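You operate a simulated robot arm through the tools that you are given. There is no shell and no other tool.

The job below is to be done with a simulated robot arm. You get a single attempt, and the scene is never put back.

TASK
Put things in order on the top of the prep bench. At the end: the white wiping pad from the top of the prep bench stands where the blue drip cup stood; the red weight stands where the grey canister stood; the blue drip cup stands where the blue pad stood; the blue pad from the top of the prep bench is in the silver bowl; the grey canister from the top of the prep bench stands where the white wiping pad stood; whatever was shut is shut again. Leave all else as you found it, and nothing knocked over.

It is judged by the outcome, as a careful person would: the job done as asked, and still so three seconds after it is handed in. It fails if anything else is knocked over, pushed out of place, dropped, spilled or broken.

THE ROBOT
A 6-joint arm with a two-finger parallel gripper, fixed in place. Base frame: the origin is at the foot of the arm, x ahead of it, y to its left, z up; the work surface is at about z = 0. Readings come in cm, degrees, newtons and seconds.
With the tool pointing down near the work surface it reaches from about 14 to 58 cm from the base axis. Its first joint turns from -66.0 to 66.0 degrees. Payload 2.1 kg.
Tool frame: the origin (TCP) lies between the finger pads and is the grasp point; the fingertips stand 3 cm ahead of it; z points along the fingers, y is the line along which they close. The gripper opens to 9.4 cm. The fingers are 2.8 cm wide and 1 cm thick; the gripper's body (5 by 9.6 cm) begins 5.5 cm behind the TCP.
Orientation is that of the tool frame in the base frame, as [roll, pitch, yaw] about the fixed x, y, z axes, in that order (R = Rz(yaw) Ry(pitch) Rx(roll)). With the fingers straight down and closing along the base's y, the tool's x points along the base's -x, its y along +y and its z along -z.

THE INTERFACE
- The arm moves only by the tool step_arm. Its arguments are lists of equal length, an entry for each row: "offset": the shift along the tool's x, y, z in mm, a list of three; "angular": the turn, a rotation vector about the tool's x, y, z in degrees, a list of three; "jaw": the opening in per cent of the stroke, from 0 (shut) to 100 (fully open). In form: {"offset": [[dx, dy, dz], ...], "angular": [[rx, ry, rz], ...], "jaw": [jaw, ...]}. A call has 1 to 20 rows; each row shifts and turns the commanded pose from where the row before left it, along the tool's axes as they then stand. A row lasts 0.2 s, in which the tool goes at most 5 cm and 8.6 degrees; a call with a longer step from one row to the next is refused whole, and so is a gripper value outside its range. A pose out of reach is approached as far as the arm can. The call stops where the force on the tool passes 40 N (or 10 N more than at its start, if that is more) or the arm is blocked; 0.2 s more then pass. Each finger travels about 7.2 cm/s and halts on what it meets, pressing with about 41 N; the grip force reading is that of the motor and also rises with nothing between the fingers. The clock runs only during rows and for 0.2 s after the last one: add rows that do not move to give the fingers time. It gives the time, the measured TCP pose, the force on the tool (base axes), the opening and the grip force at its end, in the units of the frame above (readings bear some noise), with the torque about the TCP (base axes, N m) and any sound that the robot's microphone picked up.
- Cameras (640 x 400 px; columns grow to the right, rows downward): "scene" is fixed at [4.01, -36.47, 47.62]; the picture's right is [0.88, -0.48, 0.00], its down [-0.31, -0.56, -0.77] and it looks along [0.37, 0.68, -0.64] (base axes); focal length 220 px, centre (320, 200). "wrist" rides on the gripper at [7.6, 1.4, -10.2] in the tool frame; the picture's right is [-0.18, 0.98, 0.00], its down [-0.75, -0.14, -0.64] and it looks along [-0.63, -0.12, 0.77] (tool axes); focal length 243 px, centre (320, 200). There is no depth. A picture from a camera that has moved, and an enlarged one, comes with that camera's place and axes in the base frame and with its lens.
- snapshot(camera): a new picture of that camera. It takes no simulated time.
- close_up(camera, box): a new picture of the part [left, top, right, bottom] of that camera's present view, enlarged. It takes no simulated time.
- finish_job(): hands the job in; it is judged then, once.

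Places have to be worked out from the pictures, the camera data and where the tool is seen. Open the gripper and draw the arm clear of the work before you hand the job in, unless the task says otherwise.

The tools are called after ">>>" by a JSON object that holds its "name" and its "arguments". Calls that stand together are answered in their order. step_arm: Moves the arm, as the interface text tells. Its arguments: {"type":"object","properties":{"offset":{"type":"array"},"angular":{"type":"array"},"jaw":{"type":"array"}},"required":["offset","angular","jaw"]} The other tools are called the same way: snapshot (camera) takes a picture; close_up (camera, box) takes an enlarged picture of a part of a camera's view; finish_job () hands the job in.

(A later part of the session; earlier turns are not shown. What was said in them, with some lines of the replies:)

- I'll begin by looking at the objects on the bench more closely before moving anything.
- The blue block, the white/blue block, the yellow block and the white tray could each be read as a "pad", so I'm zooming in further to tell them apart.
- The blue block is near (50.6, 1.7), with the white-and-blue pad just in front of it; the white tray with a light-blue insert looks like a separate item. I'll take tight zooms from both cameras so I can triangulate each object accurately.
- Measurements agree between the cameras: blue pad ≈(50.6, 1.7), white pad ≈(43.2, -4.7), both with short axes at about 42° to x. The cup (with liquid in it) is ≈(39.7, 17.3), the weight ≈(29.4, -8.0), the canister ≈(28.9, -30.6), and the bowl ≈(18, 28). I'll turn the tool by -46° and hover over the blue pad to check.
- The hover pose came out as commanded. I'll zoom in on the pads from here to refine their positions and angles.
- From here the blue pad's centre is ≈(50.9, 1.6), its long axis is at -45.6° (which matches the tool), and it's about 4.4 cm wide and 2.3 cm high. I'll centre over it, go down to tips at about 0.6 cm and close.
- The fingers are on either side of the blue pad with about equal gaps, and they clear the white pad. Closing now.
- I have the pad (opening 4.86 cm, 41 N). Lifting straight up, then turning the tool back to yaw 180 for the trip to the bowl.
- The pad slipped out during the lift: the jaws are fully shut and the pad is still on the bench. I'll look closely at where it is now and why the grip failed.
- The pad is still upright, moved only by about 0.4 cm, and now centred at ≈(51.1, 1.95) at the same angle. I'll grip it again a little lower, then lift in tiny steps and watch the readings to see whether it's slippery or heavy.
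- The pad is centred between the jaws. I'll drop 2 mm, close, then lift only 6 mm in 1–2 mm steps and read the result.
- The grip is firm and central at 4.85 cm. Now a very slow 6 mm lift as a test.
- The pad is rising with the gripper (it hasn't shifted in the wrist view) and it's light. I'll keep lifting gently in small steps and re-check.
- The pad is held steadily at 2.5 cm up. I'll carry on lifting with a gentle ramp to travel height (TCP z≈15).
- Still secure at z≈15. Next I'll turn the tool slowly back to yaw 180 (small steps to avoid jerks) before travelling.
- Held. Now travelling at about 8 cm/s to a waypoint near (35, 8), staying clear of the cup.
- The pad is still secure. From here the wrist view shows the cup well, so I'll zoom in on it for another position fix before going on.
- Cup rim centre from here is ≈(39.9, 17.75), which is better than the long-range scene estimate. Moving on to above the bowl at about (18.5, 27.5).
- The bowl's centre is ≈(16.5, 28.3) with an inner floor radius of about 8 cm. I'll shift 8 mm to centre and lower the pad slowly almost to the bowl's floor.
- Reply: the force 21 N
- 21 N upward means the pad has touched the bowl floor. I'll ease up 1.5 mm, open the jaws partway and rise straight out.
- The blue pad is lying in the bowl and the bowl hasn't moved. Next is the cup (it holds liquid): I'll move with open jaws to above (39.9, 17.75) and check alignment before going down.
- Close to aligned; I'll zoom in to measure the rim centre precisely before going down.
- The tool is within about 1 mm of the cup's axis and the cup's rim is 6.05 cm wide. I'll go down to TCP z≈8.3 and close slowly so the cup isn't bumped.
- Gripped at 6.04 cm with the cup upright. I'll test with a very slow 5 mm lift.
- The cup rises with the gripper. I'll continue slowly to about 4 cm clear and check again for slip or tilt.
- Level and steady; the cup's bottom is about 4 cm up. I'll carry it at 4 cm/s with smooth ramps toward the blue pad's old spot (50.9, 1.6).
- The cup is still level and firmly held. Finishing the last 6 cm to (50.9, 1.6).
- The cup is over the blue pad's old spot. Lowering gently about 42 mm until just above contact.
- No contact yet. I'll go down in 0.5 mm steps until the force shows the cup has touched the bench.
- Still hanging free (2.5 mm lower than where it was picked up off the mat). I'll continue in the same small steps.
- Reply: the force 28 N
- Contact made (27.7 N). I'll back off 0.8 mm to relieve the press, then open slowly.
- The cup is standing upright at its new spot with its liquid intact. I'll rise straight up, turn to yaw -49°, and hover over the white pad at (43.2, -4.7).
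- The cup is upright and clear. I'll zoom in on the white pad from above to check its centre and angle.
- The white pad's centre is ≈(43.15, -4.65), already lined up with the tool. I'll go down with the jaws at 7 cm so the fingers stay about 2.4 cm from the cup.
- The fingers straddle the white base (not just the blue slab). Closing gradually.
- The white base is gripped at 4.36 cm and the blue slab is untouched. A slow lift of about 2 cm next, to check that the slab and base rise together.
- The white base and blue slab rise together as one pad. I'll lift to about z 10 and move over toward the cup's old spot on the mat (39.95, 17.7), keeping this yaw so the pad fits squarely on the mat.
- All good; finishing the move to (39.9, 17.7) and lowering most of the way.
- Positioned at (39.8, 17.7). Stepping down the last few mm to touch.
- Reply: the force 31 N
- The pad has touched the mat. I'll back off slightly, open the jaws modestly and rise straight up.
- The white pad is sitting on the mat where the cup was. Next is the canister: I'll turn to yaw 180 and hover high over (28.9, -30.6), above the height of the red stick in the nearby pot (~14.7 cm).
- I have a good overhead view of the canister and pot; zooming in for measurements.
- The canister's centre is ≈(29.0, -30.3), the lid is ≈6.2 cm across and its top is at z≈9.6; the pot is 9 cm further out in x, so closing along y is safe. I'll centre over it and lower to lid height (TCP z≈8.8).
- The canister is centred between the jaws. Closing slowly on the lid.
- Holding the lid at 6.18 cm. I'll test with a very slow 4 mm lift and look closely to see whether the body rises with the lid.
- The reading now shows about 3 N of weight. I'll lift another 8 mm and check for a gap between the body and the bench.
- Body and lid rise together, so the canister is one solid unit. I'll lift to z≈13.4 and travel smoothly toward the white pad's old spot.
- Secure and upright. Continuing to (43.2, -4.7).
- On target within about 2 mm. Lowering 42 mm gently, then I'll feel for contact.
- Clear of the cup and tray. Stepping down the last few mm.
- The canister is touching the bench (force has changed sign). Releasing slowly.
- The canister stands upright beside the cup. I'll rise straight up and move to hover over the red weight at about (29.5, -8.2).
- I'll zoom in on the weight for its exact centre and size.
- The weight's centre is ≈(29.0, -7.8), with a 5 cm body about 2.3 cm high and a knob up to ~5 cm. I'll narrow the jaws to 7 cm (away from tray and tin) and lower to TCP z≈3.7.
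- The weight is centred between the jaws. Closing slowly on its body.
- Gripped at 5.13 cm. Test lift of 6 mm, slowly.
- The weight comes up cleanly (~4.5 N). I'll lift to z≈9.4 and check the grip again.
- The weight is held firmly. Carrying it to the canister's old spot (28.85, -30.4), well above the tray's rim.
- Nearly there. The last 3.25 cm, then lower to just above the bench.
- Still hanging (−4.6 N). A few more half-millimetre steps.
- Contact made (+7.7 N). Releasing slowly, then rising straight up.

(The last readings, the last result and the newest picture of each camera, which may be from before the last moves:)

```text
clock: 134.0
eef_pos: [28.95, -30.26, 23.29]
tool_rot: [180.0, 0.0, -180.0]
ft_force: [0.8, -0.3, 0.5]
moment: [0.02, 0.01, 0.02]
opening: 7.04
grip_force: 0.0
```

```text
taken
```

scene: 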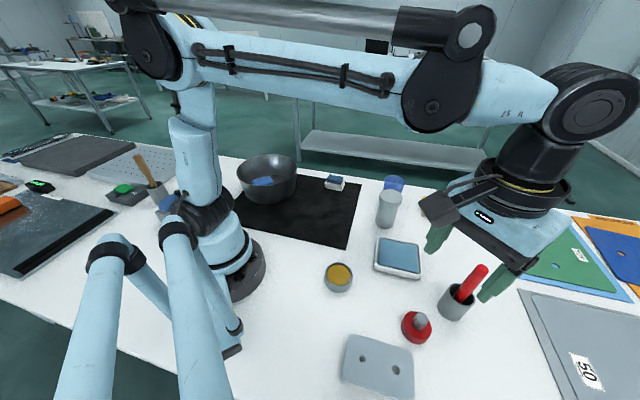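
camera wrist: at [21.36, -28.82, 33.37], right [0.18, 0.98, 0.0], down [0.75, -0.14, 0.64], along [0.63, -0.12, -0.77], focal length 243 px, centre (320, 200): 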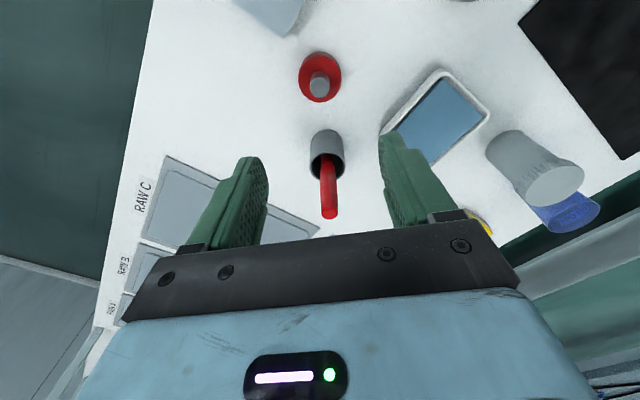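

All five items are placed. I'll draw the arm back up to about its starting pose (31, -1.7, 33.7), jaws open, and take final check pictures.

>>> {"name": "step_arm", "arguments": {"offset": [[0, 0, -25], [0, 0, -30], [0, 0, -30], [0, 0, -20], [-1, 15, 0], [-2, 30, 0], [-2, 35, 0], [-3, 40, 0], [-3, 40, 0], [-3, 40, 0], [-3, 36, 0], [-2, 30, 0], [-1, 20, 0], [0, 0, 0], [0, 0, 0]], "angular": [[0, 0, 0], [0, 0, 0], [0, 0, 0], [0, 0, 0], [0, 0, 0], [0, 0, 0], [0, 0, 0], [0, 0, 0], [0, 0, 0], [0, 0, 0], [0, 0, 0], [0, 0, 0], [0, 0, 0], [0, 0, 0], [0, 0, 0]], "jaw": [90, 100, 100, 100, 100, 100, 100, 100, 100, 100, 100, 100, 100, 100, 100]}}

>>> {"name": "snapshot", "arguments": {"camera": "wrist"}}

>>> {"name": "snapshot", "arguments": {"camera": "scene"}}

>>> {"name": "close_up", "arguments": {"camera": "scene", "box": [220, 140, 460, 290]}}

>>> {"name": "close_up", "arguments": {"camera": "scene", "box": [320, 230, 560, 380]}}

```text
clock: 137.2
eef_pos: [30.7, -1.6, 33.52]
tool_rot: [-179.9, 0.0, -180.0]
ft_force: [-0.2, 0.3, -0.8]
moment: [-0.01, -0.02, -0.01]
opening: 9.41
grip_force: 0.1
```

```text
taken
camera wrist: at [23.22, -0.06, 43.65], right [0.18, 0.98, 0.0], down [0.75, -0.14, 0.64], along [0.63, -0.12, -0.77], focal length 243 px, centre (320, 200)
```

wrist: 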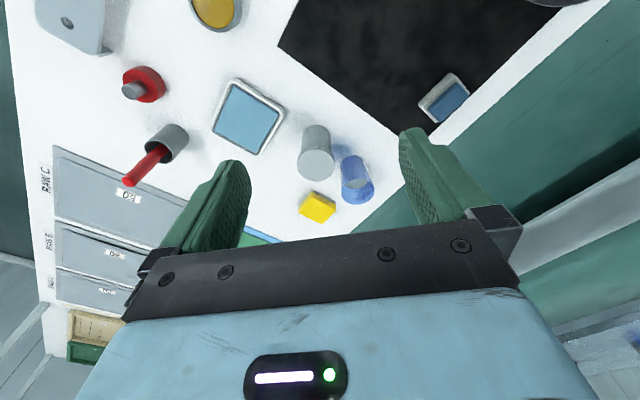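

```text
taken
```

scene: 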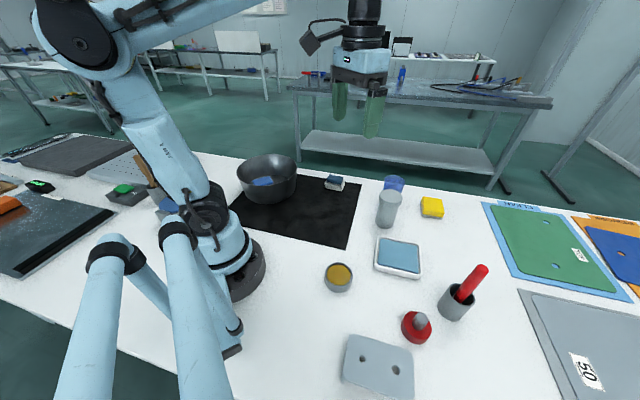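

```text
2.67 times, centred on (340, 215) of scene
camera zoom: at [4.01, -36.47, 47.62], right [0.88, -0.48, 0.0], down [-0.31, -0.56, -0.77], along [0.37, 0.68, -0.64], focal length 588 px, centre (267, 160)
```

zoom: 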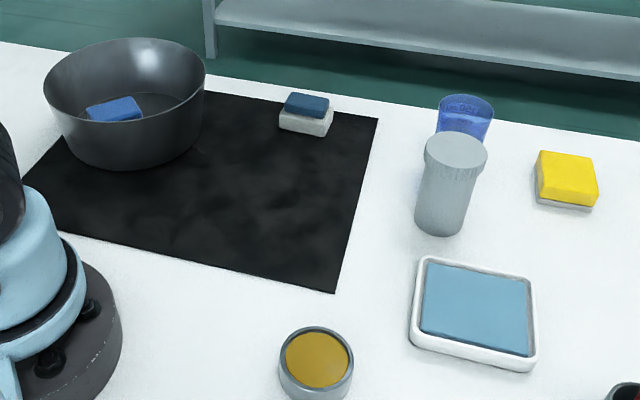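

```text
2.67 times, centred on (440, 305) of scene
camera zoom: at [4.01, -36.47, 47.62], right [0.88, -0.48, 0.0], down [-0.31, -0.56, -0.77], along [0.37, 0.68, -0.64], focal length 588 px, centre (0, -80)
```

zoom: 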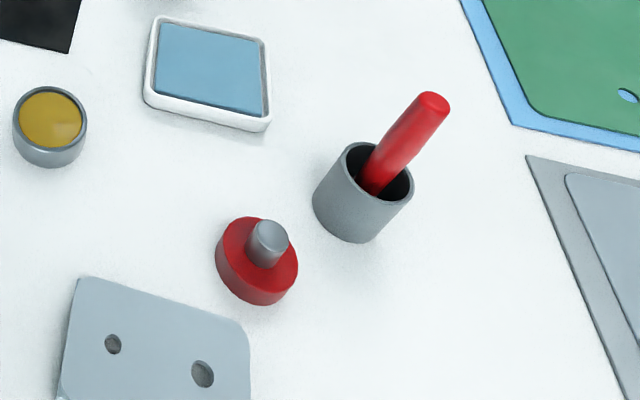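

The final layout matches the task. One last close look at the canister, cup and pads from the wrist camera before handing in.

>>> {"name": "close_up", "arguments": {"camera": "wrist", "box": [270, 100, 400, 230]}}

>>> {"name": "close_up", "arguments": {"camera": "wrist", "box": [390, 50, 500, 150]}}

>>> {"name": "close_up", "arguments": {"camera": "scene", "box": [360, 165, 450, 240]}}

```text
3.08 times, centred on (335, 165) of wrist
camera zoom: at [23.22, -0.06, 43.65], right [0.18, 0.98, 0.0], down [0.75, -0.14, 0.64], along [0.63, -0.12, -0.77], focal length 746 px, centre (274, 308)
```

zoom: 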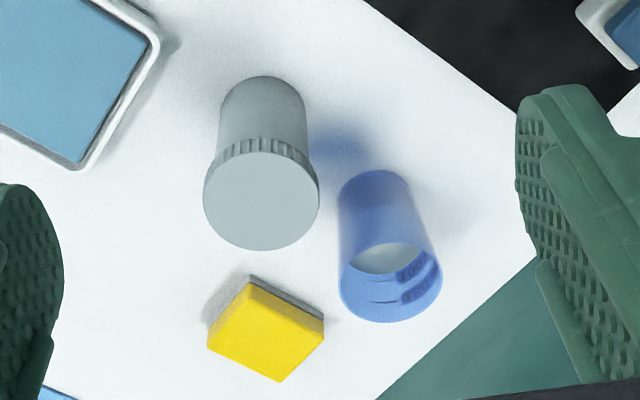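

```text
4.00 times, centred on (445, 100) of wrist
camera zoom: at [23.22, -0.06, 43.65], right [0.18, 0.98, 0.0], down [0.75, -0.14, 0.64], along [0.63, -0.12, -0.77], focal length 970 px, centre (-180, 600)
```

zoom: 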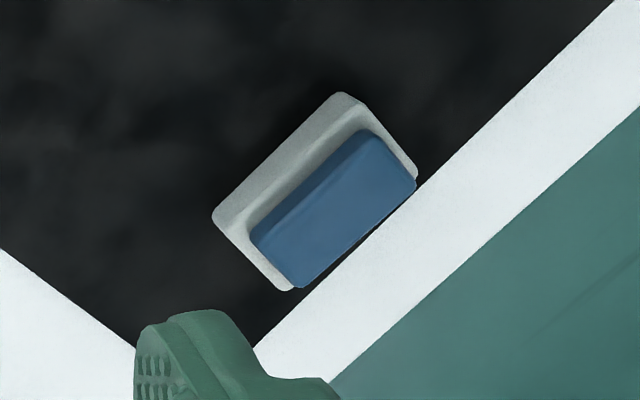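

```text
5.33 times, centred on (405, 202) of scene
camera zoom: at [4.01, -36.47, 47.62], right [0.88, -0.48, 0.0], down [-0.31, -0.56, -0.77], along [0.37, 0.68, -0.64], focal length 1175 px, centre (-133, 187)
```

zoom: 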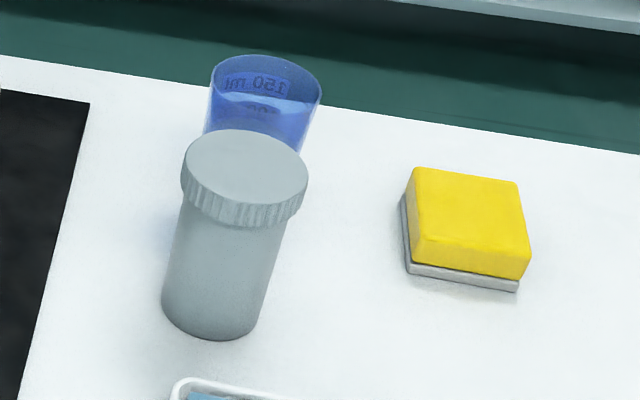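

Everything stands upright and in place: white pad on the mat, cup with its liquid, canister closed, weight in the canister's spot, blue pad in the bowl. The tray, tin, pot, yellow pad and bracket look unmoved, and the jaws are open with the arm clear, so I'm handing in.

>>> {"name": "finish_job", "arguments": {}}

```text
The job is handed in.
```

All five items are where you asked, and I've handed the job in. The last pictures before that showed everything standing upright and the arm clear with its jaws open.

| Item | Where it is now |
|---|---|
| Blue pad | in the silver bowl |
| Blue drip cup | where the blue pad stood, with its liquid still in it |
| White wiping pad | on the black mat, where the cup stood |
| Grey canister | where the white wiping pad stood, lid still on |
| Red weight | where the canister stood |

- **White wiping pad:** I took this to be the white block with the dark blue slab on top, and moved the two as one piece. The white tray with the light-blue insert stayed where it was.
- **One slip:** the blue pad slid out of the gripper on the first lift and shifted about 0.4 cm on the bench. I gripped it again and lifted slowly. The cup went to the pad's original spot, not the shifted one.
- **Everything else:** in the final pictures, the yellow pad, tray, tin, pot with the red stick and holed bracket looked unmoved.
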